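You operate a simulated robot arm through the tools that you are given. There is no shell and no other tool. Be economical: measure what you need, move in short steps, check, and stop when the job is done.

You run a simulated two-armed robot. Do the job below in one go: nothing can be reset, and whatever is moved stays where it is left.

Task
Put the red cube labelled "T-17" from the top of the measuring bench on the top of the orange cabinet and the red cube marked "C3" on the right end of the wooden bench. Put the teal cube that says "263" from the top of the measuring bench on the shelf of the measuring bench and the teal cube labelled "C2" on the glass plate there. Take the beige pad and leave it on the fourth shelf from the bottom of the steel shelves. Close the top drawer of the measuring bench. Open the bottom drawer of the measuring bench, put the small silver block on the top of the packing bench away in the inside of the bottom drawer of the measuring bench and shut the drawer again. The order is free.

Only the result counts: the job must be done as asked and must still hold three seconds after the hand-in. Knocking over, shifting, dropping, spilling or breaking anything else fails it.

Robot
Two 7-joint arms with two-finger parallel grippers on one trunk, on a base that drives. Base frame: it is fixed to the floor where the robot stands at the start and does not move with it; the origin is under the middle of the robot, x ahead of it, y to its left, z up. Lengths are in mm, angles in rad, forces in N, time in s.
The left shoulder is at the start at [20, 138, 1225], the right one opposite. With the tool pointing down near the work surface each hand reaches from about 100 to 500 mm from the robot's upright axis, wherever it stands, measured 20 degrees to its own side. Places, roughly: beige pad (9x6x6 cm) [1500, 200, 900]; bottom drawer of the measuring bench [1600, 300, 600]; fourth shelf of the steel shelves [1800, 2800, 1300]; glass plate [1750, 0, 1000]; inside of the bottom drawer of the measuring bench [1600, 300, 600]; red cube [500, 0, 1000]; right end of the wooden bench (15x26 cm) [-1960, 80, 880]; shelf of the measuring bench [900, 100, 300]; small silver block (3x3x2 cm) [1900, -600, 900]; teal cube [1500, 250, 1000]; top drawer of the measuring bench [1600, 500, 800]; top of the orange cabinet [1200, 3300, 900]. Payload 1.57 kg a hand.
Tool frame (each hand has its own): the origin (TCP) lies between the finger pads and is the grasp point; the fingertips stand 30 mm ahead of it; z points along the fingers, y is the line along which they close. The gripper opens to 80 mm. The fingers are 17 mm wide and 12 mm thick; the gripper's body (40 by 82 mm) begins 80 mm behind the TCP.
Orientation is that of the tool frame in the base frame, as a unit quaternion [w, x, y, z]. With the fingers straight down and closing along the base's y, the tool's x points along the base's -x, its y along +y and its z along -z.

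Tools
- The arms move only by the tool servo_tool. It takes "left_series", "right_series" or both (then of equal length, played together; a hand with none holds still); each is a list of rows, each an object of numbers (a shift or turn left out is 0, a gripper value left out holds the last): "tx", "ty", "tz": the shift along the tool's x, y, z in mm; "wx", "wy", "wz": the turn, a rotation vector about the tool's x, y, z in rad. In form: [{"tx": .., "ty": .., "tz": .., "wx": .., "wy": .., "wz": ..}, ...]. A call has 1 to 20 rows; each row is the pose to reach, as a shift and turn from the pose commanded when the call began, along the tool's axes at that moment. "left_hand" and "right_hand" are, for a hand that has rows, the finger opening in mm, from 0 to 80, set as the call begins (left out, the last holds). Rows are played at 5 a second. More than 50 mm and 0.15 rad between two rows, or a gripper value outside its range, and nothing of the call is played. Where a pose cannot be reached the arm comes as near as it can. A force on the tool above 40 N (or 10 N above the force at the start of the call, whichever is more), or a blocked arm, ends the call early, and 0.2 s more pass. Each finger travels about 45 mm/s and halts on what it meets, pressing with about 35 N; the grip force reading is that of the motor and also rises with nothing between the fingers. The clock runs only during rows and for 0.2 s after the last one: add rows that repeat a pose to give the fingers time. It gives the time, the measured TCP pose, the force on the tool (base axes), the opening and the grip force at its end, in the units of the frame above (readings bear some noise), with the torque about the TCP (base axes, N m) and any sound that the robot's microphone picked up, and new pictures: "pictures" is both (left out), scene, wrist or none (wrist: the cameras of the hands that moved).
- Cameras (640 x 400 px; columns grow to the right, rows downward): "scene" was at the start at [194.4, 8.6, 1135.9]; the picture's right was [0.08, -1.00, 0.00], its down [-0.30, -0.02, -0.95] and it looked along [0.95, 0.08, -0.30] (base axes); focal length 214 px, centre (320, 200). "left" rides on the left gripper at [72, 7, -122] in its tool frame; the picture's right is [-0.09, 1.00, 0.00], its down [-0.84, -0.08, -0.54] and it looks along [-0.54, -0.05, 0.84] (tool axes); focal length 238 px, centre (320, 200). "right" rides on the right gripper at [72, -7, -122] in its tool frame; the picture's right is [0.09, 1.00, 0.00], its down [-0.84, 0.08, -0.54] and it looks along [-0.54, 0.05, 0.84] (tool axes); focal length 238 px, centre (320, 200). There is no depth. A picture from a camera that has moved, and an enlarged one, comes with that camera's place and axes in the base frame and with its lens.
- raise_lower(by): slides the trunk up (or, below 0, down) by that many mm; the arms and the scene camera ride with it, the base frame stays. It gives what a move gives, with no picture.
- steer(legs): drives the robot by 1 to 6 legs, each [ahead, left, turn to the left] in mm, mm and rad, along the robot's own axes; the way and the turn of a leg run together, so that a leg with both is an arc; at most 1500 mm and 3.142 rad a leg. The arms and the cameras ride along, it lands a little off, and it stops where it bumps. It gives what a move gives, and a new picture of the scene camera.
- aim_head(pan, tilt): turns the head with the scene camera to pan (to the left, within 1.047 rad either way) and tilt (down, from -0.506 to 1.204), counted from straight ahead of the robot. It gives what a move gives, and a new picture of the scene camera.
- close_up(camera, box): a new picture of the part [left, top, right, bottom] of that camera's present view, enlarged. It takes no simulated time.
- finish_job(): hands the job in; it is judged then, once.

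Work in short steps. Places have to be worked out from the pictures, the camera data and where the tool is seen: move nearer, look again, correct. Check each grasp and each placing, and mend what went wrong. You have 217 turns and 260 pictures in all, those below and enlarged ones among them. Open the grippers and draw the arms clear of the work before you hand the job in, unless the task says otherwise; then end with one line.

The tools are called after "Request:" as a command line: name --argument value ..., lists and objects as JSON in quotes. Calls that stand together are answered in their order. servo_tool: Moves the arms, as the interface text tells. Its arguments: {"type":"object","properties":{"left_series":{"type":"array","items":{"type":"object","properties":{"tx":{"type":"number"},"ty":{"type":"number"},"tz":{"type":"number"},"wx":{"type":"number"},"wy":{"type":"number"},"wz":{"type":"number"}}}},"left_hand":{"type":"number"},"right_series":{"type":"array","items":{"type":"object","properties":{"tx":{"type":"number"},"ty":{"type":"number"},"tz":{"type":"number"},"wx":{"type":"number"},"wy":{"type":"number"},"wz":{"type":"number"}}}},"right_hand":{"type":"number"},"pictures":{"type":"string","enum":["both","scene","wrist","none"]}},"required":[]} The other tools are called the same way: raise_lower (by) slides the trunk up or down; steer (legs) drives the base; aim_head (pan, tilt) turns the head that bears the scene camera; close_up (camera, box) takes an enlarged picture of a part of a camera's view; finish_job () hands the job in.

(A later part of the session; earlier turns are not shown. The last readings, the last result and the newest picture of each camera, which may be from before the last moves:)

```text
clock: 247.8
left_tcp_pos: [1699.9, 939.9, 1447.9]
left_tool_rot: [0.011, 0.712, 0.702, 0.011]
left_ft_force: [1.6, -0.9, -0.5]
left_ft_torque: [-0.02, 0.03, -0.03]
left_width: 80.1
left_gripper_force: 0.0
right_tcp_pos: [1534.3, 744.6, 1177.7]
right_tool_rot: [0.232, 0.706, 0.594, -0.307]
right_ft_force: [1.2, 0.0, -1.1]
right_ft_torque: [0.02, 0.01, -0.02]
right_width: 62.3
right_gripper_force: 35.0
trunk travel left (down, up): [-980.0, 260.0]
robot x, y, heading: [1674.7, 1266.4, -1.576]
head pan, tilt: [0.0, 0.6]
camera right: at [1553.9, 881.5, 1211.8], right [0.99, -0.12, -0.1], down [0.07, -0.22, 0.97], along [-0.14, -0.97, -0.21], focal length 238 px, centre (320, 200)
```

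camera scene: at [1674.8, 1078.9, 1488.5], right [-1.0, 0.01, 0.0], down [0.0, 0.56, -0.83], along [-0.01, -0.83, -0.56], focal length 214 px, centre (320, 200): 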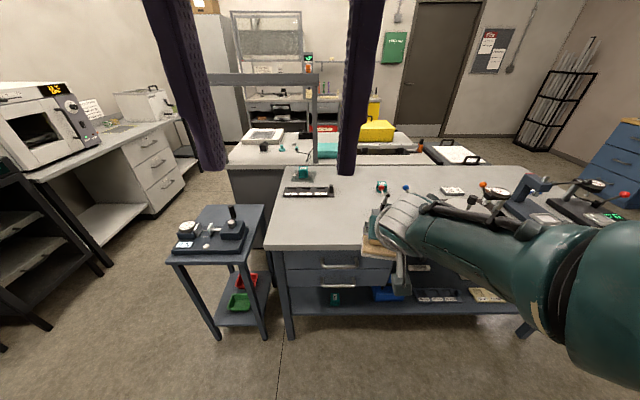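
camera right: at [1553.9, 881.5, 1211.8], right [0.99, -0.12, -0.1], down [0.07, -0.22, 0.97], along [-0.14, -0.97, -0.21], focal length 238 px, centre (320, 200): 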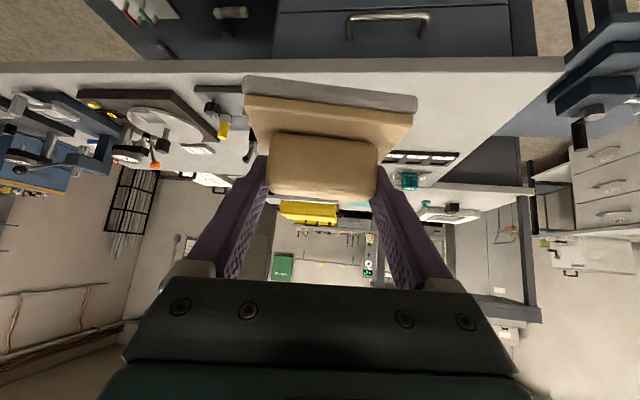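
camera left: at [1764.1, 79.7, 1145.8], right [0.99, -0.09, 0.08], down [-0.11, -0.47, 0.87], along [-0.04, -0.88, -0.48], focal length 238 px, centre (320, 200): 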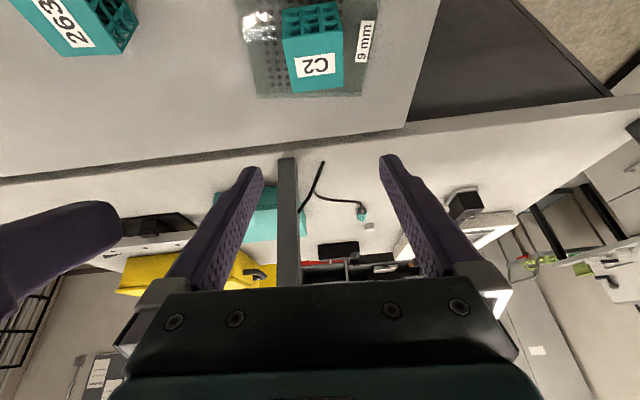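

Pad held firmly. Turn around to face +y toward the steel shelves.

Request:
steer --legs '[[0, 0, 3.14]]'

Request:
aim_head --pan 0.0 --tilt 0.2

```text
clock: 255.3
left_tcp_pos: [1678.9, 1594.8, 1448.8]
left_tool_rot: [-0.011, -0.67, 0.743, 0.011]
left_ft_force: [0.0, 0.7, -0.5]
left_ft_torque: [-0.03, 0.02, 0.03]
left_width: 80.0
left_gripper_force: 0.0
right_tcp_pos: [1861.9, 1773.2, 1177.2]
right_tool_rot: [0.316, -0.562, 0.732, 0.218]
right_ft_force: [-0.2, 0.1, -0.2]
right_ft_torque: [-0.02, 0.03, 0.0]
right_width: 62.1
right_gripper_force: 35.3
trunk travel left (down, up): [-980.0, 260.0]
robot x, y, heading: [1673.7, 1267.3, 1.472]
head pan, tilt: [0.0, 0.6]
camera scene: at [1694.3, 1454.4, 1488.5], right [1.0, -0.1, 0.0], down [-0.05, -0.56, -0.83], along [0.08, 0.82, -0.56], focal length 214 px, centre (320, 200)
```

scene: 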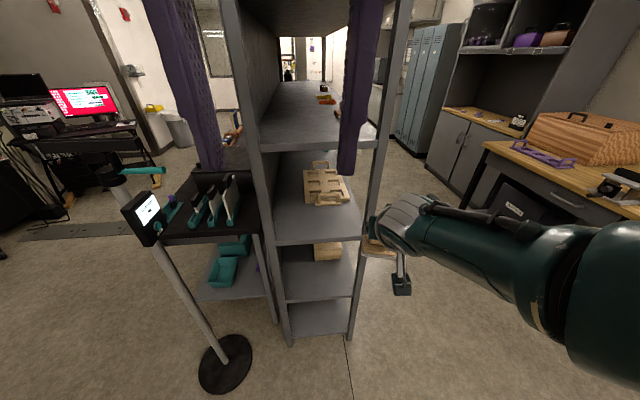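

```text
clock: 256.2
left_tcp_pos: [1677.8, 1594.4, 1448.9]
left_tool_rot: [-0.012, -0.669, 0.743, 0.012]
left_ft_force: [0.0, 0.1, -0.4]
left_ft_torque: [0.02, -0.03, 0.0]
left_width: 80.0
left_gripper_force: 0.2
right_tcp_pos: [1862.0, 1772.1, 1177.4]
right_tool_rot: [0.317, -0.562, 0.732, 0.218]
right_ft_force: [0.2, -0.5, -0.6]
right_ft_torque: [0.02, -0.02, 0.0]
right_width: 62.2
right_gripper_force: 35.1
trunk travel left (down, up): [-980.0, 260.0]
robot x, y, heading: [1675.2, 1267.5, 1.467]
head pan, tilt: [0.0, 0.201]
camera scene: at [1694.7, 1459.2, 1525.2], right [1.0, -0.1, 0.0], down [-0.02, -0.2, -0.98], along [0.09, 0.98, -0.2], focal length 214 px, centre (320, 200)
```

scene: 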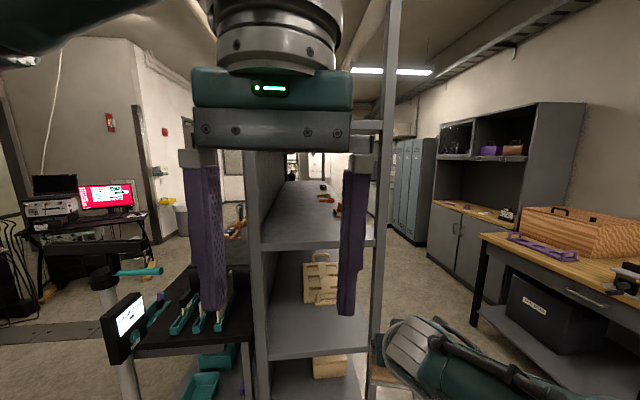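

The steel shelf unit is seen end-on; its open side faces +x. Drive around to its +x side and face -x.

Request:
steer --legs '[[0, -1050, 0.1], [0, 0, 1.571], [0, -900, 0]]'

Request:
aim_head --pan -0.1 --tilt 0.35

```text
clock: 269.8
left_tcp_pos: [2389.1, 2064.0, 1448.8]
left_tool_rot: [0.016, 1.0, 0.004, 0.001]
left_ft_force: [-0.3, 0.4, 0.7]
left_ft_torque: [-0.01, 0.0, 0.01]
left_width: 79.9
left_gripper_force: 0.1
right_tcp_pos: [2190.9, 2225.8, 1178.6]
right_tool_rot: [-0.048, 0.92, -0.069, -0.382]
right_ft_force: [0.2, -0.3, -0.5]
right_ft_torque: [0.0, -0.01, 0.02]
right_width: 62.1
right_gripper_force: 35.7
trunk travel left (down, up): [-980.0, 260.0]
robot x, y, heading: [2717.3, 2097.2, -3.124]
head pan, tilt: [0.0, 0.201]
camera scene: at [2523.7, 2094.5, 1525.3], right [-0.02, 1.0, 0.0], down [0.2, 0.0, -0.98], along [-0.98, -0.01, -0.2], focal length 214 px, centre (320, 200)
```

scene: 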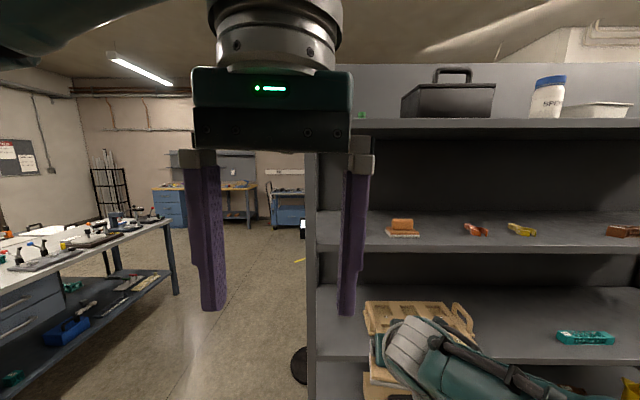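

```text
clock: 270.5
left_tcp_pos: [2388.8, 2064.7, 1447.7]
left_tool_rot: [0.016, 1.0, 0.003, 0.0]
left_ft_force: [0.0, 0.2, -0.9]
left_ft_torque: [-0.02, 0.01, 0.01]
left_width: 80.3
left_gripper_force: 0.0
right_tcp_pos: [2192.2, 2225.9, 1178.6]
right_tool_rot: [-0.049, 0.92, -0.069, -0.382]
right_ft_force: [0.6, 0.3, -0.5]
right_ft_torque: [0.0, -0.01, 0.02]
right_width: 62.3
right_gripper_force: 35.0
trunk travel left (down, up): [-980.0, 260.0]
robot x, y, heading: [2716.9, 2098.1, -3.125]
head pan, tilt: [-0.099, 0.351]
camera scene: at [2524.1, 2103.7, 1511.3], right [0.08, 1.0, 0.0], down [0.34, -0.03, -0.94], along [-0.94, 0.08, -0.34], focal length 214 px, centre (320, 200)
```

scene: 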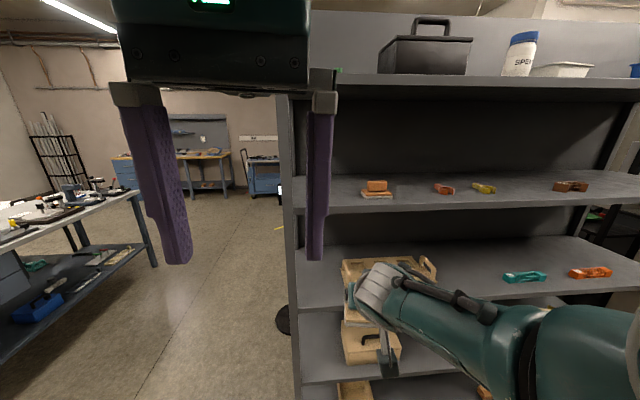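

Fourth shelf (z≈1293) carries small parts; there is a gap around y≈2690. Raise the trunk 190 and slide along to look.

Request:
raise_lower --by 190

Request:
steer --legs '[[0, -420, 0]]'

Request:
close_up --camera "scene" --box '[200, 120, 600, 370]'

```text
clock: 272.6
left_tcp_pos: [2388.2, 2064.6, 1638.8]
left_tool_rot: [0.017, 1.0, 0.004, 0.0]
left_ft_force: [0.3, 0.3, -0.2]
left_ft_torque: [0.01, -0.01, -0.01]
left_width: 79.7
left_gripper_force: 0.1
right_tcp_pos: [2191.6, 2226.6, 1368.9]
right_tool_rot: [-0.049, 0.921, -0.069, -0.381]
right_ft_force: [0.5, -0.8, -1.2]
right_ft_torque: [-0.02, -0.01, 0.0]
right_width: 62.0
right_gripper_force: 35.0
trunk travel left (down, up): [-1170.0, 70.0]
robot x, y, heading: [2715.8, 2097.7, -3.129]
head pan, tilt: [-0.099, 0.351]
```

```text
clock: 275.2
left_tcp_pos: [2381.6, 2481.4, 1638.7]
left_tool_rot: [0.016, 1.0, 0.005, 0.0]
left_ft_force: [0.1, -0.7, 0.9]
left_ft_torque: [-0.02, -0.02, -0.03]
left_width: 80.1
left_gripper_force: 0.1
right_tcp_pos: [2184.2, 2642.2, 1367.4]
right_tool_rot: [-0.049, 0.921, -0.069, -0.381]
right_ft_force: [0.3, 0.4, -0.8]
right_ft_torque: [0.01, 0.04, 0.0]
right_width: 62.4
right_gripper_force: 34.7
trunk travel left (down, up): [-1170.0, 70.0]
robot x, y, heading: [2705.8, 2514.6, -3.124]
head pan, tilt: [-0.099, 0.351]
camera scene: at [2517.0, 2520.8, 1701.3], right [0.08, 1.0, 0.0], down [0.34, -0.03, -0.94], along [-0.94, 0.08, -0.34], focal length 214 px, centre (320, 200)
```

scene: 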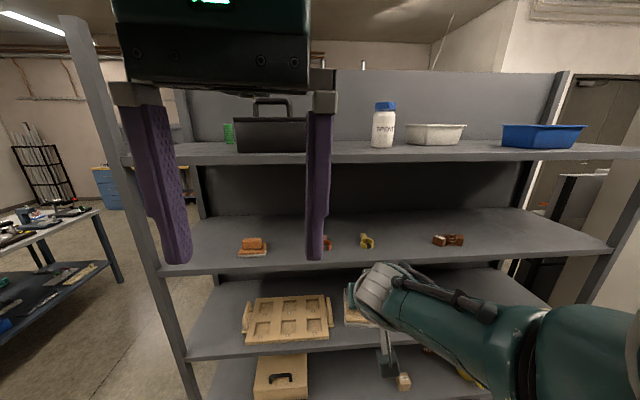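

```text
1.60 times, centred on (400, 245) of scene
camera zoom: at [2517.0, 2520.8, 1701.3], right [0.08, 1.0, 0.0], down [0.34, -0.03, -0.94], along [-0.94, 0.08, -0.34], focal length 343 px, centre (192, 128)
```

zoom: 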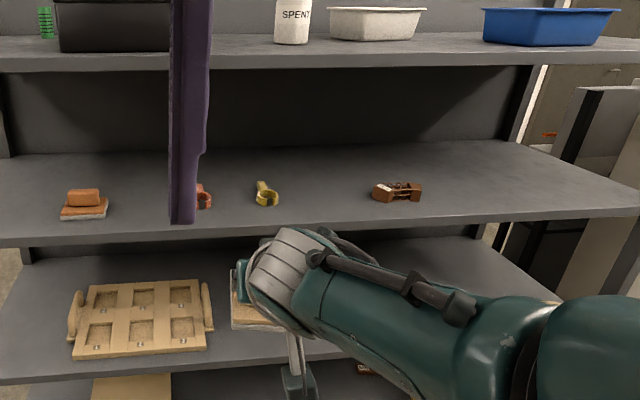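

The gap between the yellow clip (y≈2750) and the brown clamp (y≈3000) is wide. Slide to y≈2885, then drive in.

Request:
steer --legs '[[0, -240, 0]]'

Request:
steer --legs '[[230, 0, 0]]'

Request:
servo_tool --right_series '[{}]' --pictures "wrist"

```text
clock: 277.0
left_tcp_pos: [2376.8, 2718.4, 1637.1]
left_tool_rot: [0.016, 1.0, 0.006, 0.0]
left_ft_force: [-0.5, 0.0, 0.2]
left_ft_torque: [-0.01, -0.01, -0.03]
left_width: 79.9
left_gripper_force: 0.1
right_tcp_pos: [2178.9, 2878.9, 1368.1]
right_tool_rot: [-0.048, 0.921, -0.067, -0.382]
right_ft_force: [-0.4, 0.1, -0.8]
right_ft_torque: [0.01, -0.03, 0.04]
right_width: 62.1
right_gripper_force: 35.6
trunk travel left (down, up): [-1170.0, 70.0]
robot x, y, heading: [2704.6, 2752.0, -3.125]
head pan, tilt: [-0.099, 0.351]
camera scene: at [2512.4, 2759.2, 1701.3], right [0.08, 1.0, 0.0], down [0.34, -0.03, -0.94], along [-0.94, 0.07, -0.34], focal length 214 px, centre (320, 200)
```

scene: 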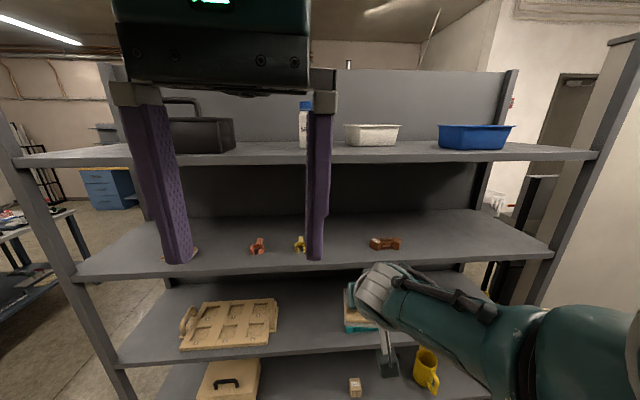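

```text
clock: 278.7
left_tcp_pos: [2150.0, 2714.3, 1637.1]
left_tool_rot: [0.016, 1.0, 0.007, 0.0]
left_ft_force: [-0.4, -0.1, -0.4]
left_ft_torque: [-0.01, -0.01, 0.02]
left_width: 80.3
left_gripper_force: 0.0
right_tcp_pos: [1950.7, 2873.9, 1368.4]
right_tool_rot: [-0.047, 0.921, -0.066, -0.382]
right_ft_force: [0.2, -0.1, -0.7]
right_ft_torque: [0.01, 0.01, 0.03]
right_width: 62.4
right_gripper_force: 34.8
trunk travel left (down, up): [-1170.0, 70.0]
robot x, y, heading: [2476.6, 2748.2, -3.123]
head pan, tilt: [-0.099, 0.351]
camera scene: at [2284.1, 2753.9, 1701.3], right [0.08, 1.0, 0.0], down [0.34, -0.03, -0.94], along [-0.94, 0.07, -0.34], focal length 214 px, centre (320, 200)
```

scene: 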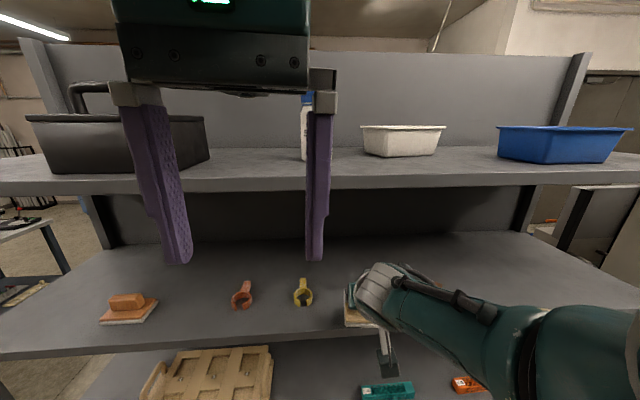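

```text
clock: 279.1
left_tcp_pos: [2148.4, 2712.6, 1638.5]
left_tool_rot: [0.016, 1.0, 0.007, 0.0]
left_ft_force: [-0.2, 0.0, -0.4]
left_ft_torque: [0.04, -0.01, -0.01]
left_width: 80.1
left_gripper_force: 0.1
right_tcp_pos: [1951.1, 2872.2, 1366.7]
right_tool_rot: [-0.048, 0.921, -0.067, -0.381]
right_ft_force: [0.3, 0.6, -0.3]
right_ft_torque: [-0.02, 0.03, 0.0]
right_width: 62.3
right_gripper_force: 34.8
trunk travel left (down, up): [-1170.0, 70.0]
robot x, y, heading: [2473.8, 2748.3, -3.12]
head pan, tilt: [-0.099, 0.351]
camera right: at [2086.8, 2857.5, 1401.6], right [-0.09, -0.99, -0.1], down [-0.22, -0.08, 0.97], along [-0.97, 0.11, -0.21], focal length 238 px, centre (320, 200)
```

right: 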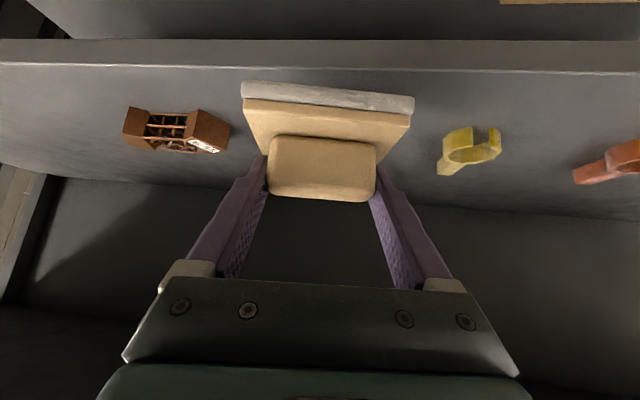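

Drive 50 mm further in, then lower.

Request:
steer --legs '[[50, 0, 0]]'

Request:
raise_lower --by -30

Request:
servo_tool --right_series '[{"tx": 2, "tz": 2}, {"tx": 4, "tz": 4}, {"tx": 4, "tz": 4}]' --pictures "wrist"

```text
clock: 280.0
left_tcp_pos: [2099.4, 2712.0, 1637.3]
left_tool_rot: [0.017, 1.0, 0.007, 0.001]
left_ft_force: [-0.1, -0.8, 0.3]
left_ft_torque: [0.0, -0.02, -0.01]
left_width: 80.2
left_gripper_force: 0.1
right_tcp_pos: [1902.2, 2872.2, 1367.7]
right_tool_rot: [-0.047, 0.921, -0.067, -0.382]
right_ft_force: [-0.4, 0.0, 0.2]
right_ft_torque: [0.01, 0.0, 0.01]
right_width: 62.4
right_gripper_force: 34.9
trunk travel left (down, up): [-1170.0, 70.0]
robot x, y, heading: [2423.3, 2749.2, -3.118]
head pan, tilt: [-0.099, 0.351]
camera scene: at [2234.6, 2753.0, 1701.3], right [0.08, 1.0, 0.0], down [0.34, -0.03, -0.94], along [-0.94, 0.07, -0.34], focal length 214 px, centre (320, 200)
```

scene: 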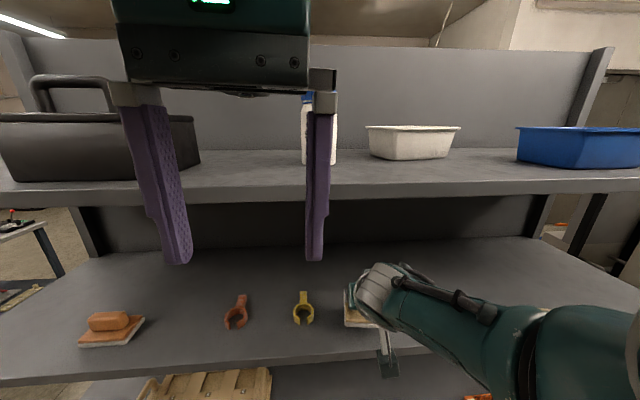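

```text
clock: 280.8
left_tcp_pos: [2098.6, 2713.1, 1608.9]
left_tool_rot: [0.017, 1.0, 0.007, 0.0]
left_ft_force: [-0.2, 0.9, -0.7]
left_ft_torque: [0.0, -0.01, -0.02]
left_width: 80.1
left_gripper_force: 0.1
right_tcp_pos: [1900.9, 2872.0, 1336.9]
right_tool_rot: [-0.048, 0.921, -0.067, -0.381]
right_ft_force: [-0.3, 0.4, -0.3]
right_ft_torque: [-0.02, 0.01, -0.02]
right_width: 62.3
right_gripper_force: 35.1
trunk travel left (down, up): [-1140.0, 100.0]
robot x, y, heading: [2426.1, 2748.7, -3.12]
head pan, tilt: [-0.099, 0.351]
```

```text
clock: 281.6
left_tcp_pos: [2100.1, 2713.0, 1608.2]
left_tool_rot: [0.016, 1.0, 0.007, 0.0]
left_ft_force: [-0.6, 0.7, 0.3]
left_ft_torque: [-0.01, 0.06, 0.0]
left_width: 80.1
left_gripper_force: 0.3
right_tcp_pos: [1903.4, 2873.8, 1335.3]
right_tool_rot: [-0.048, 0.921, -0.067, -0.381]
right_ft_force: [0.2, 0.4, 0.5]
right_ft_torque: [-0.01, 0.06, 0.02]
right_width: 62.3
right_gripper_force: 34.9
right hand out of reach, approached as far as the arm can: row 2, 3
trunk travel left (down, up): [-1140.0, 100.0]
robot x, y, heading: [2424.8, 2746.0, -3.117]
head pan, tilt: [-0.099, 0.351]
camera right: at [2038.3, 2858.1, 1369.2], right [-0.09, -0.99, -0.1], down [-0.22, -0.08, 0.97], along [-0.97, 0.11, -0.21], focal length 238 px, centre (320, 200)
```

right: 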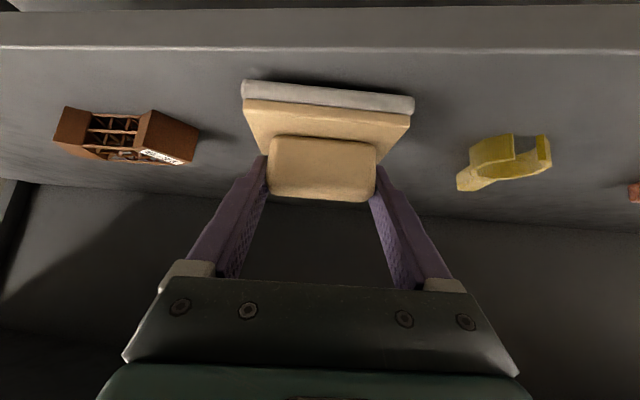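

Arm at its limit; lower via trunk in small steps until contact.

Request:
raise_lower --by -5

Request:
raise_lower --by -4

```text
clock: 282.1
left_tcp_pos: [2099.4, 2712.1, 1602.7]
left_tool_rot: [0.016, 1.0, 0.007, 0.001]
left_ft_force: [0.2, 0.1, 0.0]
left_ft_torque: [-0.03, 0.05, 0.01]
left_width: 80.0
left_gripper_force: 0.1
right_tcp_pos: [1903.0, 2874.6, 1331.4]
right_tool_rot: [-0.047, 0.921, -0.066, -0.381]
right_ft_force: [-0.2, -0.1, -0.3]
right_ft_torque: [0.02, -0.02, 0.03]
right_width: 62.4
right_gripper_force: 35.5
trunk travel left (down, up): [-1135.0, 105.0]
robot x, y, heading: [2425.9, 2748.6, -3.116]
head pan, tilt: [-0.099, 0.351]
```

```text
clock: 282.6
left_tcp_pos: [2099.7, 2712.3, 1599.1]
left_tool_rot: [0.016, 1.0, 0.006, 0.0]
left_ft_force: [0.7, -0.2, -0.2]
left_ft_torque: [0.02, 0.0, -0.01]
left_width: 79.7
left_gripper_force: 0.1
right_tcp_pos: [1900.4, 2874.0, 1328.8]
right_tool_rot: [-0.048, 0.92, -0.067, -0.384]
right_ft_force: [0.2, 2.0, 13.4]
right_ft_torque: [-0.59, -0.27, 0.08]
right_width: 62.1
right_gripper_force: 35.2
trunk travel left (down, up): [-1131.0, 109.0]
robot x, y, heading: [2423.1, 2745.9, -3.12]
head pan, tilt: [-0.099, 0.351]
```

Contact. Open, raise slightly, then drive back out.

Request:
servo_tool --right_series '[{}, {}, {}, {}]' --right_hand 80 --pictures "none"

Request:
raise_lower --by 20

Request:
steer --legs '[[-250, 0, 0]]'

Request:
close_up --camera "scene" --box '[200, 180, 440, 330]'

```text
clock: 283.6
left_tcp_pos: [2098.5, 2711.9, 1599.9]
left_tool_rot: [0.016, 1.0, 0.007, -0.001]
left_ft_force: [0.8, -0.1, -0.9]
left_ft_torque: [0.02, 0.0, -0.01]
left_width: 80.1
left_gripper_force: 0.1
right_tcp_pos: [1902.3, 2874.7, 1326.4]
right_tool_rot: [-0.048, 0.921, -0.066, -0.381]
right_ft_force: [-0.4, 1.3, 4.8]
right_ft_torque: [-0.14, 0.11, -0.09]
right_width: 78.1
right_gripper_force: 0.0
trunk travel left (down, up): [-1131.0, 109.0]
robot x, y, heading: [2425.9, 2744.2, -3.119]
head pan, tilt: [-0.099, 0.351]
```

```text
clock: 284.3
left_tcp_pos: [2100.1, 2711.8, 1618.8]
left_tool_rot: [0.017, 1.0, 0.007, 0.0]
left_ft_force: [0.3, 0.4, -0.8]
left_ft_torque: [0.01, -0.02, -0.02]
left_width: 79.9
left_gripper_force: 0.0
right_tcp_pos: [1901.4, 2874.2, 1345.2]
right_tool_rot: [-0.047, 0.921, -0.066, -0.38]
right_ft_force: [-0.5, -0.3, -0.4]
right_ft_torque: [-0.01, 0.01, 0.03]
right_width: 80.0
right_gripper_force: 0.2
trunk travel left (down, up): [-1151.0, 89.0]
robot x, y, heading: [2425.4, 2748.4, -3.122]
head pan, tilt: [-0.099, 0.351]
```

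```text
clock: 286.1
left_tcp_pos: [2351.2, 2717.8, 1620.1]
left_tool_rot: [0.017, 1.0, 0.006, 0.0]
left_ft_force: [0.3, 0.5, -0.5]
left_ft_torque: [-0.02, 0.02, -0.01]
left_width: 79.9
left_gripper_force: 0.1
right_tcp_pos: [2154.0, 2880.4, 1345.7]
right_tool_rot: [-0.048, 0.92, -0.068, -0.382]
right_ft_force: [0.3, 0.0, 0.5]
right_ft_torque: [0.01, 0.0, -0.03]
right_width: 80.0
right_gripper_force: 0.0
trunk travel left (down, up): [-1151.0, 89.0]
robot x, y, heading: [2678.5, 2751.8, -3.12]
head pan, tilt: [-0.099, 0.351]
camera scene: at [2486.6, 2758.5, 1682.3], right [0.08, 1.0, 0.0], down [0.34, -0.03, -0.94], along [-0.94, 0.07, -0.34], focal length 214 px, centre (320, 200)
```

scene: 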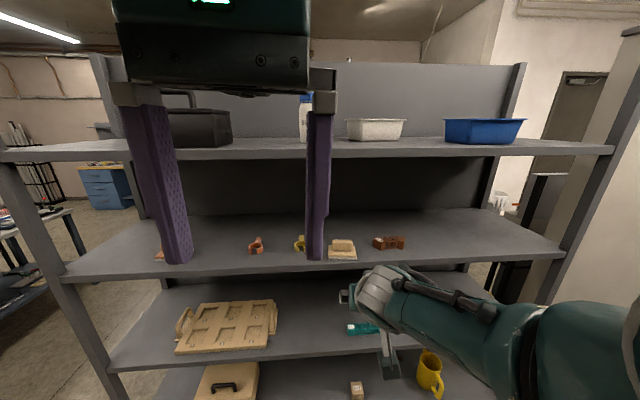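

```text
2.67 times, centred on (320, 255) of scene
camera zoom: at [2486.6, 2758.5, 1682.3], right [0.08, 1.0, 0.0], down [0.34, -0.03, -0.94], along [-0.94, 0.07, -0.34], focal length 572 px, centre (320, 53)
```

zoom: 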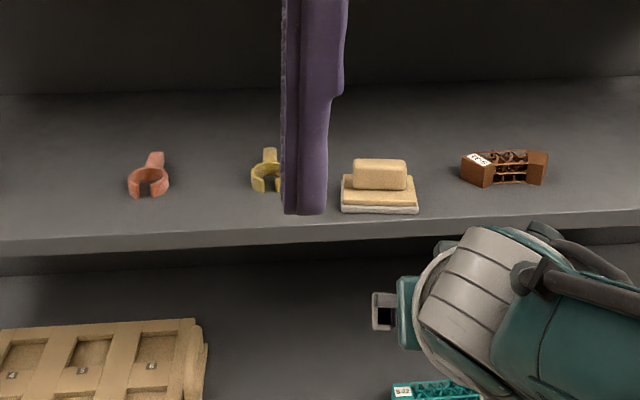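

The pad rests on the 4th shelf. Now fetch the silver block: turn to face -y and drive down the lane at x≈2680.

Request:
steer --legs '[[0, 0, 1.571], [1500, 0, 0]]'

Request:
aim_head --pan -0.3 --tilt 0.45

```text
clock: 297.4
left_tcp_pos: [2700.7, 913.6, 1618.7]
left_tool_rot: [0.012, 0.71, 0.704, 0.011]
left_ft_force: [0.4, 0.0, -0.5]
left_ft_torque: [-0.01, -0.02, 0.01]
left_width: 80.1
left_gripper_force: 0.1
right_tcp_pos: [2535.9, 720.8, 1346.8]
right_tool_rot: [0.233, 0.704, 0.597, -0.306]
right_ft_force: [1.4, -0.7, 0.7]
right_ft_torque: [-0.01, 0.0, 0.01]
right_width: 79.9
right_gripper_force: 0.0
trunk travel left (down, up): [-1151.0, 89.0]
robot x, y, heading: [2674.2, 1240.4, -1.575]
head pan, tilt: [-0.099, 0.351]
camera scene: at [2666.0, 1050.0, 1682.3], right [-1.0, 0.1, 0.0], down [0.03, 0.34, -0.94], along [-0.09, -0.93, -0.34], focal length 214 px, centre (320, 200)
```

scene: 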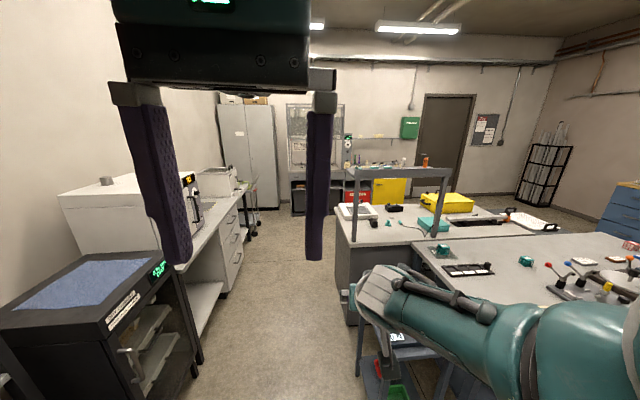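

```text
clock: 298.1
left_tcp_pos: [2701.1, 914.3, 1618.5]
left_tool_rot: [0.012, 0.709, 0.705, 0.011]
left_ft_force: [0.5, -0.1, 0.4]
left_ft_torque: [0.02, 0.02, 0.01]
left_width: 79.9
left_gripper_force: 0.0
right_tcp_pos: [2536.1, 720.0, 1347.1]
right_tool_rot: [0.233, 0.704, 0.597, -0.306]
right_ft_force: [1.0, -0.4, 0.0]
right_ft_torque: [0.02, -0.01, -0.04]
right_width: 80.0
right_gripper_force: 0.0
trunk travel left (down, up): [-1151.0, 89.0]
robot x, y, heading: [2673.3, 1241.7, -1.567]
head pan, tilt: [-0.3, 0.45]
camera scene: at [2648.1, 1054.8, 1673.1], right [-0.96, 0.29, 0.0], down [0.13, 0.42, -0.9], along [-0.27, -0.86, -0.43], focal length 214 px, centre (320, 200)
```

scene: 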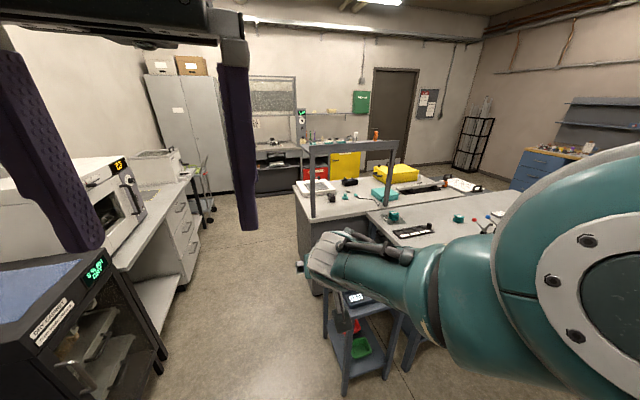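

Lane is clear. Lower the trunk 250 and continue to y≈-740, then face -x at the packing bench's east end.

Request:
raise_lower --by -250

Request:
steer --legs '[[1490, 80, 0], [480, 20, 0], [0, 0, -1.571]]'

Request:
aim_head --pan 0.0 --tilt 0.5

```text
clock: 300.7
left_tcp_pos: [2701.5, 913.6, 1369.0]
left_tool_rot: [0.011, 0.71, 0.704, 0.011]
left_ft_force: [-0.3, -0.1, 0.2]
left_ft_torque: [-0.01, 0.0, -0.04]
left_width: 80.0
left_gripper_force: 0.0
right_tcp_pos: [2534.7, 720.3, 1096.4]
right_tool_rot: [0.232, 0.704, 0.597, -0.306]
right_ft_force: [0.2, -1.0, 0.8]
right_ft_torque: [-0.03, 0.01, 0.02]
right_width: 80.2
right_gripper_force: 0.0
trunk travel left (down, up): [-901.0, 339.0]
robot x, y, heading: [2673.8, 1243.8, -1.568]
head pan, tilt: [-0.3, 0.45]
```

```text
clock: 314.3
left_tcp_pos: [2430.8, -750.0, 1369.3]
left_tool_rot: [0.017, 1.0, -0.001, 0.0]
left_ft_force: [-0.4, -0.1, 0.1]
left_ft_torque: [0.05, -0.01, -0.01]
left_width: 80.0
left_gripper_force: 0.1
right_tcp_pos: [2236.6, -585.9, 1096.3]
right_tool_rot: [-0.05, 0.92, -0.073, -0.382]
right_ft_force: [0.3, -1.1, -0.1]
right_ft_torque: [0.0, 0.05, 0.0]
right_width: 80.1
right_gripper_force: 0.2
trunk travel left (down, up): [-901.0, 339.0]
robot x, y, heading: [2756.6, -723.9, -3.13]
head pan, tilt: [-0.3, 0.45]
camera scene: at [2571.6, -693.8, 1423.1], right [0.29, 0.96, 0.0], down [0.42, -0.13, -0.9], along [-0.86, 0.26, -0.44], focal length 214 px, centre (320, 200)
```

scene: 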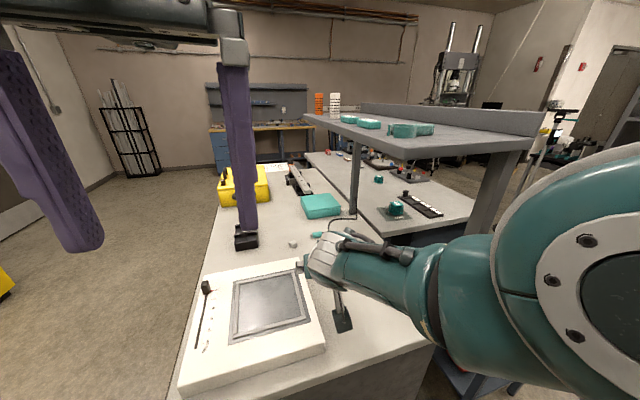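

```text
clock: 315.1
left_tcp_pos: [2431.3, -749.8, 1370.0]
left_tool_rot: [0.017, 1.0, -0.001, 0.0]
left_ft_force: [0.3, 0.0, -0.5]
left_ft_torque: [0.01, 0.02, -0.01]
left_width: 79.7
left_gripper_force: 0.0
right_tcp_pos: [2236.9, -584.9, 1096.8]
right_tool_rot: [-0.05, 0.92, -0.073, -0.381]
right_ft_force: [0.2, 0.1, 0.3]
right_ft_torque: [0.03, 0.02, 0.01]
right_width: 80.1
right_gripper_force: 0.0
trunk travel left (down, up): [-901.0, 339.0]
robot x, y, heading: [2760.1, -720.9, -3.132]
head pan, tilt: [0.0, 0.499]
camera scene: at [2568.7, -721.0, 1418.6], right [-0.01, 1.0, 0.0], down [0.48, 0.0, -0.88], along [-0.88, -0.01, -0.48], focal length 214 px, centre (320, 200)
```

scene: 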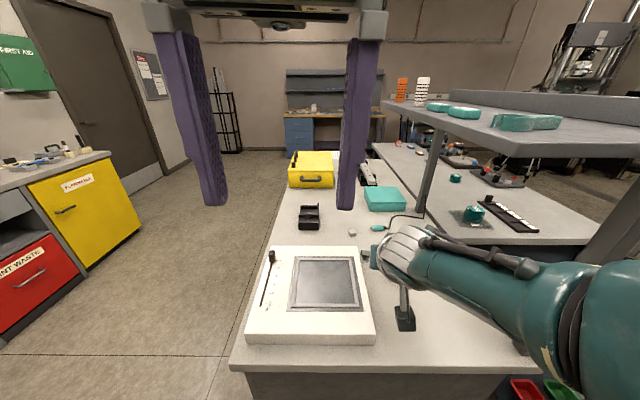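

Silver block visible at px (352,232). My shoulders are too high for the overhead shelf: back 300, reshape the right arm to tool-down, then lower the trunk.

Request:
steer --legs '[[-300, 0, -0.01]]'

Request:
servo_tool --right_series '[{"tx": -16, "tz": -38, "wx": -0.02, "wy": 0.13, "wz": -0.02}, {"tx": -33, "tz": -76, "wx": -0.04, "wy": 0.26, "wz": -0.04}, {"tx": -50, "tz": -113, "wx": -0.06, "wy": 0.39, "wz": -0.06}, {"tx": -66, "tz": -151, "wx": -0.08, "wy": 0.52, "wz": -0.08}, {"tx": -83, "tz": -189, "wx": -0.1, "wy": 0.65, "wz": -0.1}, {"tx": -99, "tz": -227, "wx": -0.12, "wy": 0.78, "wz": -0.12}, {"tx": -99, "tz": -227, "wx": -0.12, "wy": 0.78, "wz": -0.12}]' --pictures "none"

```text
clock: 317.1
left_tcp_pos: [2733.9, -746.1, 1368.8]
left_tool_rot: [0.016, 1.0, -0.007, 0.0]
left_ft_force: [-0.3, 0.4, -0.8]
left_ft_torque: [0.0, -0.01, 0.02]
left_width: 80.2
left_gripper_force: 0.1
right_tcp_pos: [2541.2, -578.9, 1096.4]
right_tool_rot: [-0.053, 0.92, -0.078, -0.381]
right_ft_force: [-1.1, 0.0, 0.2]
right_ft_torque: [0.0, -0.03, 0.0]
right_width: 79.9
right_gripper_force: 0.1
trunk travel left (down, up): [-901.0, 339.0]
robot x, y, heading: [3064.5, -719.6, 3.136]
head pan, tilt: [0.0, 0.499]
camera scene: at [2871.9, -718.3, 1418.6], right [0.01, 1.0, 0.0], down [0.48, 0.0, -0.88], along [-0.88, 0.0, -0.48], focal length 214 px, centre (320, 200)
```

scene: 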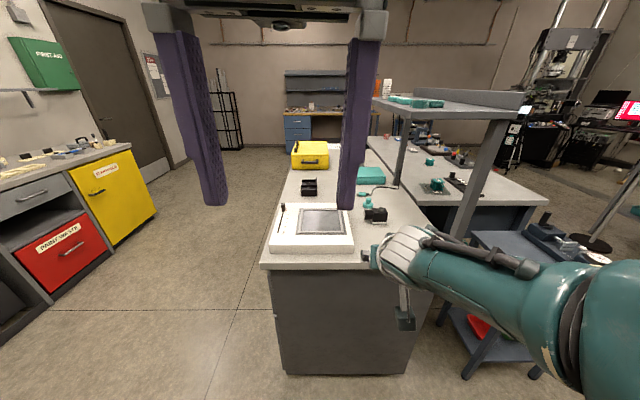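

```text
clock: 318.7
left_tcp_pos: [2734.4, -745.7, 1369.2]
left_tool_rot: [0.016, 1.0, -0.007, 0.0]
left_ft_force: [-0.1, -0.5, -0.6]
left_ft_torque: [0.05, 0.01, 0.02]
left_width: 80.3
left_gripper_force: 0.0
right_tcp_pos: [2618.3, -603.6, 1323.5]
right_tool_rot: [0.013, 1.0, -0.017, -0.002]
right_ft_force: [0.1, 0.5, 0.6]
right_ft_torque: [0.01, -0.04, -0.03]
right_width: 80.1
right_gripper_force: 0.1
right hand out of reach, approached as far as the arm can: row 6, 7
trunk travel left (down, up): [-901.0, 339.0]
robot x, y, heading: [3060.6, -723.1, 3.137]
head pan, tilt: [0.0, 0.499]
```

Lower the trunk 270 (TCP ≈1053), then look again before driving in.

Request:
raise_lower --by -270

Request:
steer --legs '[[350, 0, 0]]'

```text
clock: 321.5
left_tcp_pos: [2734.7, -745.4, 1099.9]
left_tool_rot: [0.015, 1.0, -0.007, 0.0]
left_ft_force: [-0.5, -0.2, 0.6]
left_ft_torque: [0.01, 0.0, 0.02]
left_width: 80.1
left_gripper_force: 0.1
right_tcp_pos: [2616.4, -602.8, 1053.0]
right_tool_rot: [0.013, 1.0, -0.017, -0.004]
right_ft_force: [1.2, -0.4, -0.3]
right_ft_torque: [-0.02, 0.0, -0.03]
right_width: 80.1
right_gripper_force: 0.2
trunk travel left (down, up): [-631.0, 609.0]
robot x, y, heading: [3057.7, -721.4, 3.139]
head pan, tilt: [0.0, 0.499]
```

```text
clock: 323.7
left_tcp_pos: [2390.1, -741.4, 1099.4]
left_tool_rot: [0.016, 1.0, -0.011, -0.001]
left_ft_force: [0.7, 0.1, -0.3]
left_ft_torque: [0.0, 0.05, -0.01]
left_width: 80.0
left_gripper_force: 0.2
right_tcp_pos: [2274.1, -596.3, 1053.1]
right_tool_rot: [0.012, 1.0, -0.02, -0.003]
right_ft_force: [-0.7, 0.2, 0.4]
right_ft_torque: [-0.02, -0.03, -0.01]
right_width: 80.1
right_gripper_force: 0.1
trunk travel left (down, up): [-631.0, 609.0]
robot x, y, heading: [2719.6, -716.4, 3.132]
head pan, tilt: [0.0, 0.499]
camera scene: at [2528.0, -716.3, 1150.5], right [-0.01, 1.0, 0.0], down [0.46, 0.01, -0.89], along [-0.89, -0.01, -0.46], focal length 214 px, centre (320, 200)
```

scene: 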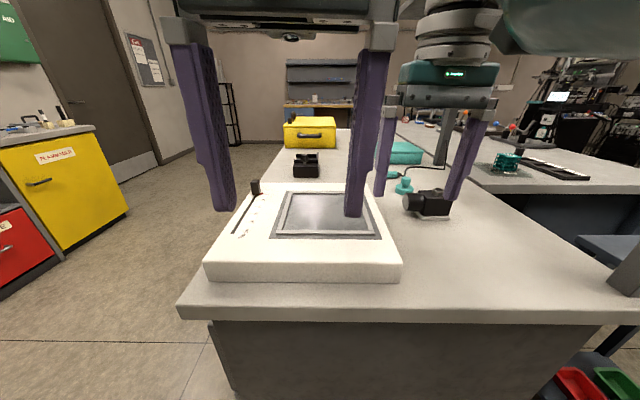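

Check clearance of my right forearm from the overhead shelf by looking up.

Request:
aim_head --pan -0.3 --tilt -0.1

Request:
aim_head --pan -0.5 --tilt 0.0

```text
clock: 324.7
left_tcp_pos: [2389.5, -740.4, 1100.1]
left_tool_rot: [0.016, 1.0, -0.01, 0.0]
left_ft_force: [-0.2, -0.2, -0.9]
left_ft_torque: [0.01, -0.01, -0.01]
left_width: 80.0
left_gripper_force: 0.0
right_tcp_pos: [2274.4, -598.1, 1052.6]
right_tool_rot: [0.013, 1.0, -0.02, -0.003]
right_ft_force: [0.2, -0.2, -0.2]
right_ft_torque: [-0.03, 0.0, 0.01]
right_width: 80.0
right_gripper_force: 0.0
trunk travel left (down, up): [-631.0, 609.0]
robot x, y, heading: [2718.6, -717.8, 3.13]
head pan, tilt: [-0.3, -0.099]
camera scene: at [2536.6, -688.5, 1203.5], right [0.31, 0.95, 0.0], down [-0.09, 0.03, -1.0], along [-0.95, 0.31, 0.1], focal length 214 px, centre (320, 200)
```

scene: 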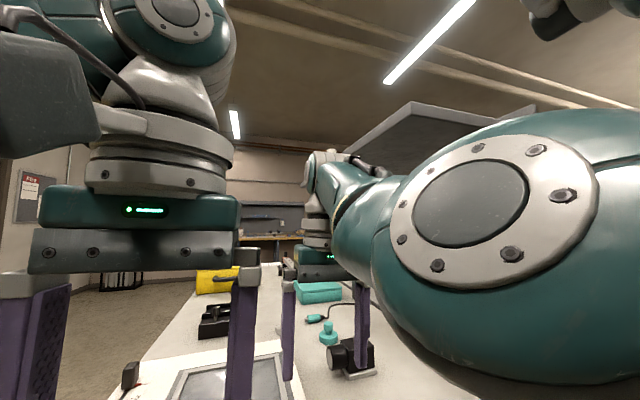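

```text
clock: 325.4
left_tcp_pos: [2391.1, -740.8, 1099.3]
left_tool_rot: [0.016, 1.0, -0.011, 0.0]
left_ft_force: [0.2, -0.2, 0.1]
left_ft_torque: [-0.01, 0.01, 0.04]
left_width: 80.1
left_gripper_force: 0.1
right_tcp_pos: [2274.5, -597.3, 1053.7]
right_tool_rot: [0.013, 1.0, -0.021, -0.003]
right_ft_force: [-0.4, -0.1, -1.0]
right_ft_torque: [0.01, -0.02, -0.05]
right_width: 79.9
right_gripper_force: 0.0
trunk travel left (down, up): [-631.0, 609.0]
robot x, y, heading: [2718.0, -716.1, 3.13]
head pan, tilt: [-0.499, 0.0]
camera scene: at [2541.0, -671.2, 1194.8], right [0.49, 0.87, 0.0], down [0.0, 0.0, -1.0], along [-0.87, 0.49, 0.0], focal length 214 px, centre (320, 200)
```

scene: 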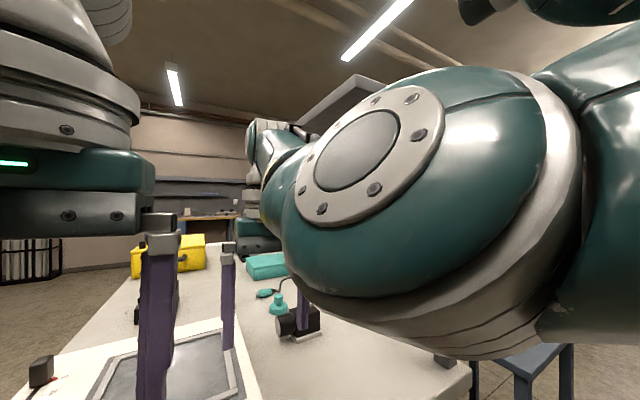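

Shelf underside is at z≈1343 with its south edge at y≈-510; my elbow is ~30 mm below it. Lower the trunk 40 for margin, then drive in 370.

Request:
raise_lower --by -40

Request:
aim_head --pan 0.0 --tilt 0.6

Request:
steer --legs '[[370, 15, 0.01]]'

Request:
servo_tool --right_series '[{}]' --pictures "wrist"

```text
clock: 326.3
left_tcp_pos: [2390.6, -740.6, 1058.3]
left_tool_rot: [0.016, 1.0, -0.01, -0.001]
left_ft_force: [0.4, 0.1, 0.2]
left_ft_torque: [0.02, 0.0, -0.02]
left_width: 79.8
left_gripper_force: 0.0
right_tcp_pos: [2274.1, -597.7, 1013.4]
right_tool_rot: [0.013, 1.0, -0.02, -0.004]
right_ft_force: [0.0, 0.2, -0.3]
right_ft_torque: [0.01, 0.04, 0.02]
right_width: 80.0
right_gripper_force: 0.1
trunk travel left (down, up): [-591.0, 649.0]
robot x, y, heading: [2715.8, -718.4, 3.128]
head pan, tilt: [-0.499, 0.0]
```

```text
clock: 327.3
left_tcp_pos: [2389.9, -740.8, 1058.7]
left_tool_rot: [0.016, 1.0, -0.009, 0.0]
left_ft_force: [-0.3, -0.3, 0.3]
left_ft_torque: [0.01, 0.05, 0.01]
left_width: 79.9
left_gripper_force: 0.1
right_tcp_pos: [2274.5, -597.7, 1012.6]
right_tool_rot: [0.014, 1.0, -0.019, -0.003]
right_ft_force: [0.0, -0.5, 0.2]
right_ft_torque: [0.03, 0.02, 0.02]
right_width: 79.9
right_gripper_force: 0.0
trunk travel left (down, up): [-591.0, 649.0]
robot x, y, heading: [2716.0, -714.3, 3.127]
head pan, tilt: [0.0, 0.6]
camera scene: at [2531.1, -714.1, 1099.6], right [0.01, 1.0, 0.0], down [0.56, -0.01, -0.83], along [-0.83, 0.01, -0.56], focal length 214 px, centre (320, 200)
```

scene: 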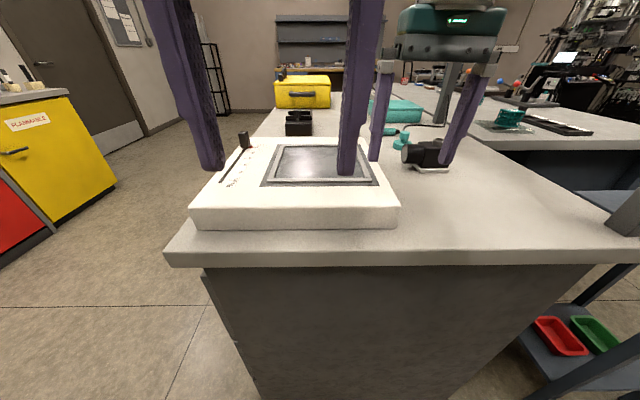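

```text
clock: 328.8
left_tcp_pos: [2269.5, -743.9, 1055.3]
left_tool_rot: [0.016, 1.0, -0.017, 0.005]
left_ft_force: [0.0, -0.6, 0.6]
left_ft_torque: [0.02, 0.01, 0.01]
left_width: 80.1
left_gripper_force: 0.1
right_tcp_pos: [2155.4, -597.3, 1006.6]
right_tool_rot: [0.013, 1.0, -0.027, 0.002]
right_ft_force: [-0.8, 0.3, -0.1]
right_ft_torque: [0.0, 0.01, 0.04]
right_width: 80.0
right_gripper_force: 0.1
trunk travel left (down, up): [-591.0, 649.0]
robot x, y, heading: [2585.4, -725.1, 3.119]
head pan, tilt: [0.0, 0.6]
stopped in leg 1: the robot was blocked; the commanded pose is now the measured one
camera scene: at [2409.7, -718.3, 1096.6], right [0.03, 1.0, 0.0], down [0.57, -0.01, -0.82], along [-0.82, 0.02, -0.57], focal length 214 px, centre (320, 200)
```

scene: 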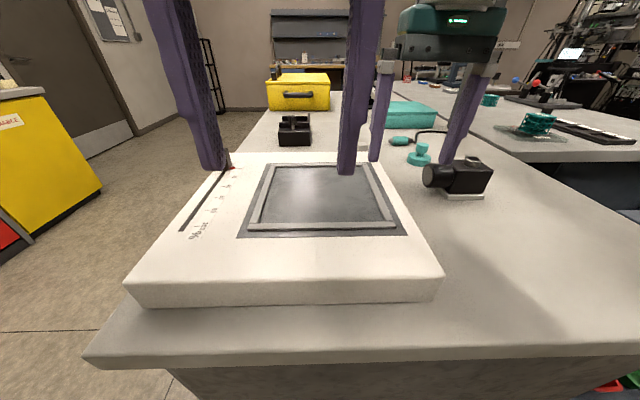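

```text
clock: 329.2
left_tcp_pos: [2271.5, -743.1, 1055.2]
left_tool_rot: [0.016, 1.0, -0.017, 0.007]
left_ft_force: [-0.4, -0.7, 1.3]
left_ft_torque: [0.01, 0.0, -0.02]
left_width: 79.8
left_gripper_force: 0.1
right_tcp_pos: [2156.5, -598.4, 1006.6]
right_tool_rot: [0.01, 1.0, -0.026, 0.005]
right_ft_force: [-0.1, -1.1, -0.1]
right_ft_torque: [0.01, -0.01, 0.0]
right_width: 80.3
right_gripper_force: 0.1
trunk travel left (down, up): [-591.0, 649.0]
robot x, y, heading: [2586.2, -722.9, 3.121]
head pan, tilt: [0.0, 0.6]
camera right: at [2228.0, -592.2, 1127.9], right [0.04, -1.0, 0.02], down [-0.84, -0.02, 0.54], along [-0.53, -0.04, -0.84], focal length 238 px, centre (320, 200)
```

right: 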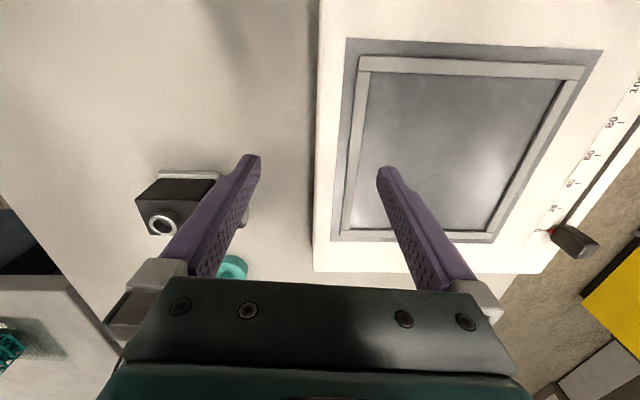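

Blocked: the base touches the packing bench's closed end (≈245 mm ahead of my axis). Back off and check; approach the block from the south aisle instead.

Request:
steer --legs '[[-350, 0, 0.02], [0, 680, 0], [1150, 0, 0]]'

Request:
steer --legs '[[0, 0, -1.571]]'

```text
clock: 340.3
left_tcp_pos: [1470.2, -1439.1, 1059.8]
left_tool_rot: [0.016, 1.0, -0.005, 0.0]
left_ft_force: [-0.2, 0.2, -0.2]
left_ft_torque: [0.0, 0.01, 0.02]
left_width: 79.8
left_gripper_force: 0.2
right_tcp_pos: [1351.1, -1295.9, 1013.8]
right_tool_rot: [0.013, 1.0, -0.014, -0.003]
right_ft_force: [-0.3, -0.1, 1.4]
right_ft_torque: [-0.02, -0.01, -0.02]
right_width: 80.0
right_gripper_force: 0.0
trunk travel left (down, up): [-591.0, 649.0]
robot x, y, heading: [1792.8, -1412.5, -3.14]
head pan, tilt: [0.0, 0.6]
camera scene: at [1609.9, -1409.4, 1099.5], right [0.0, 1.0, 0.0], down [0.56, 0.0, -0.83], along [-0.83, 0.0, -0.56], focal length 214 px, centre (320, 200)
```

scene: 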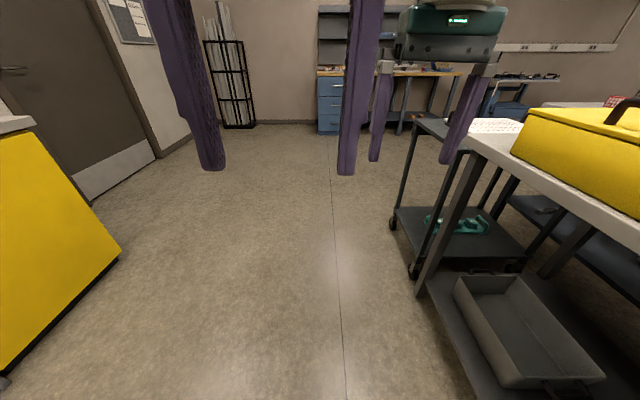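

```text
clock: 344.6
left_tcp_pos: [1771.7, -1083.8, 1059.1]
left_tool_rot: [-0.012, -0.7, 0.714, 0.012]
left_ft_force: [-0.5, -0.2, -0.3]
left_ft_torque: [0.03, 0.03, 0.01]
left_width: 79.6
left_gripper_force: 0.1
right_tcp_pos: [1915.3, -966.0, 1013.3]
right_tool_rot: [-0.007, -0.693, 0.72, 0.012]
right_ft_force: [0.7, 0.3, 1.0]
right_ft_torque: [0.02, 0.01, 0.0]
right_width: 80.1
right_gripper_force: 0.1
trunk travel left (down, up): [-591.0, 649.0]
robot x, y, heading: [1798.5, -1409.0, 1.565]
head pan, tilt: [0.0, 0.6]
camera scene: at [1799.9, -1220.8, 1099.5], right [1.0, -0.01, 0.0], down [-0.01, -0.56, -0.83], along [0.01, 0.83, -0.56], focal length 214 px, centre (320, 200)
```

scene: 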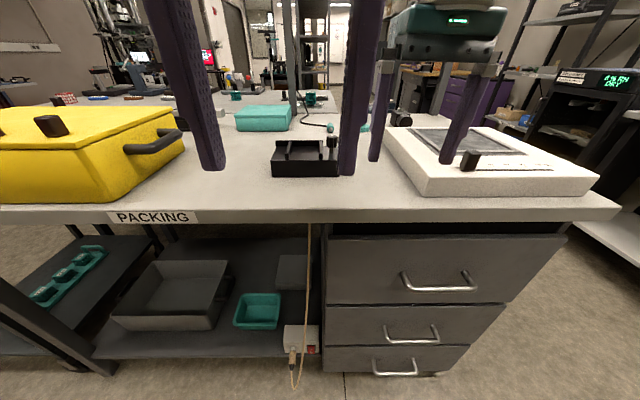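

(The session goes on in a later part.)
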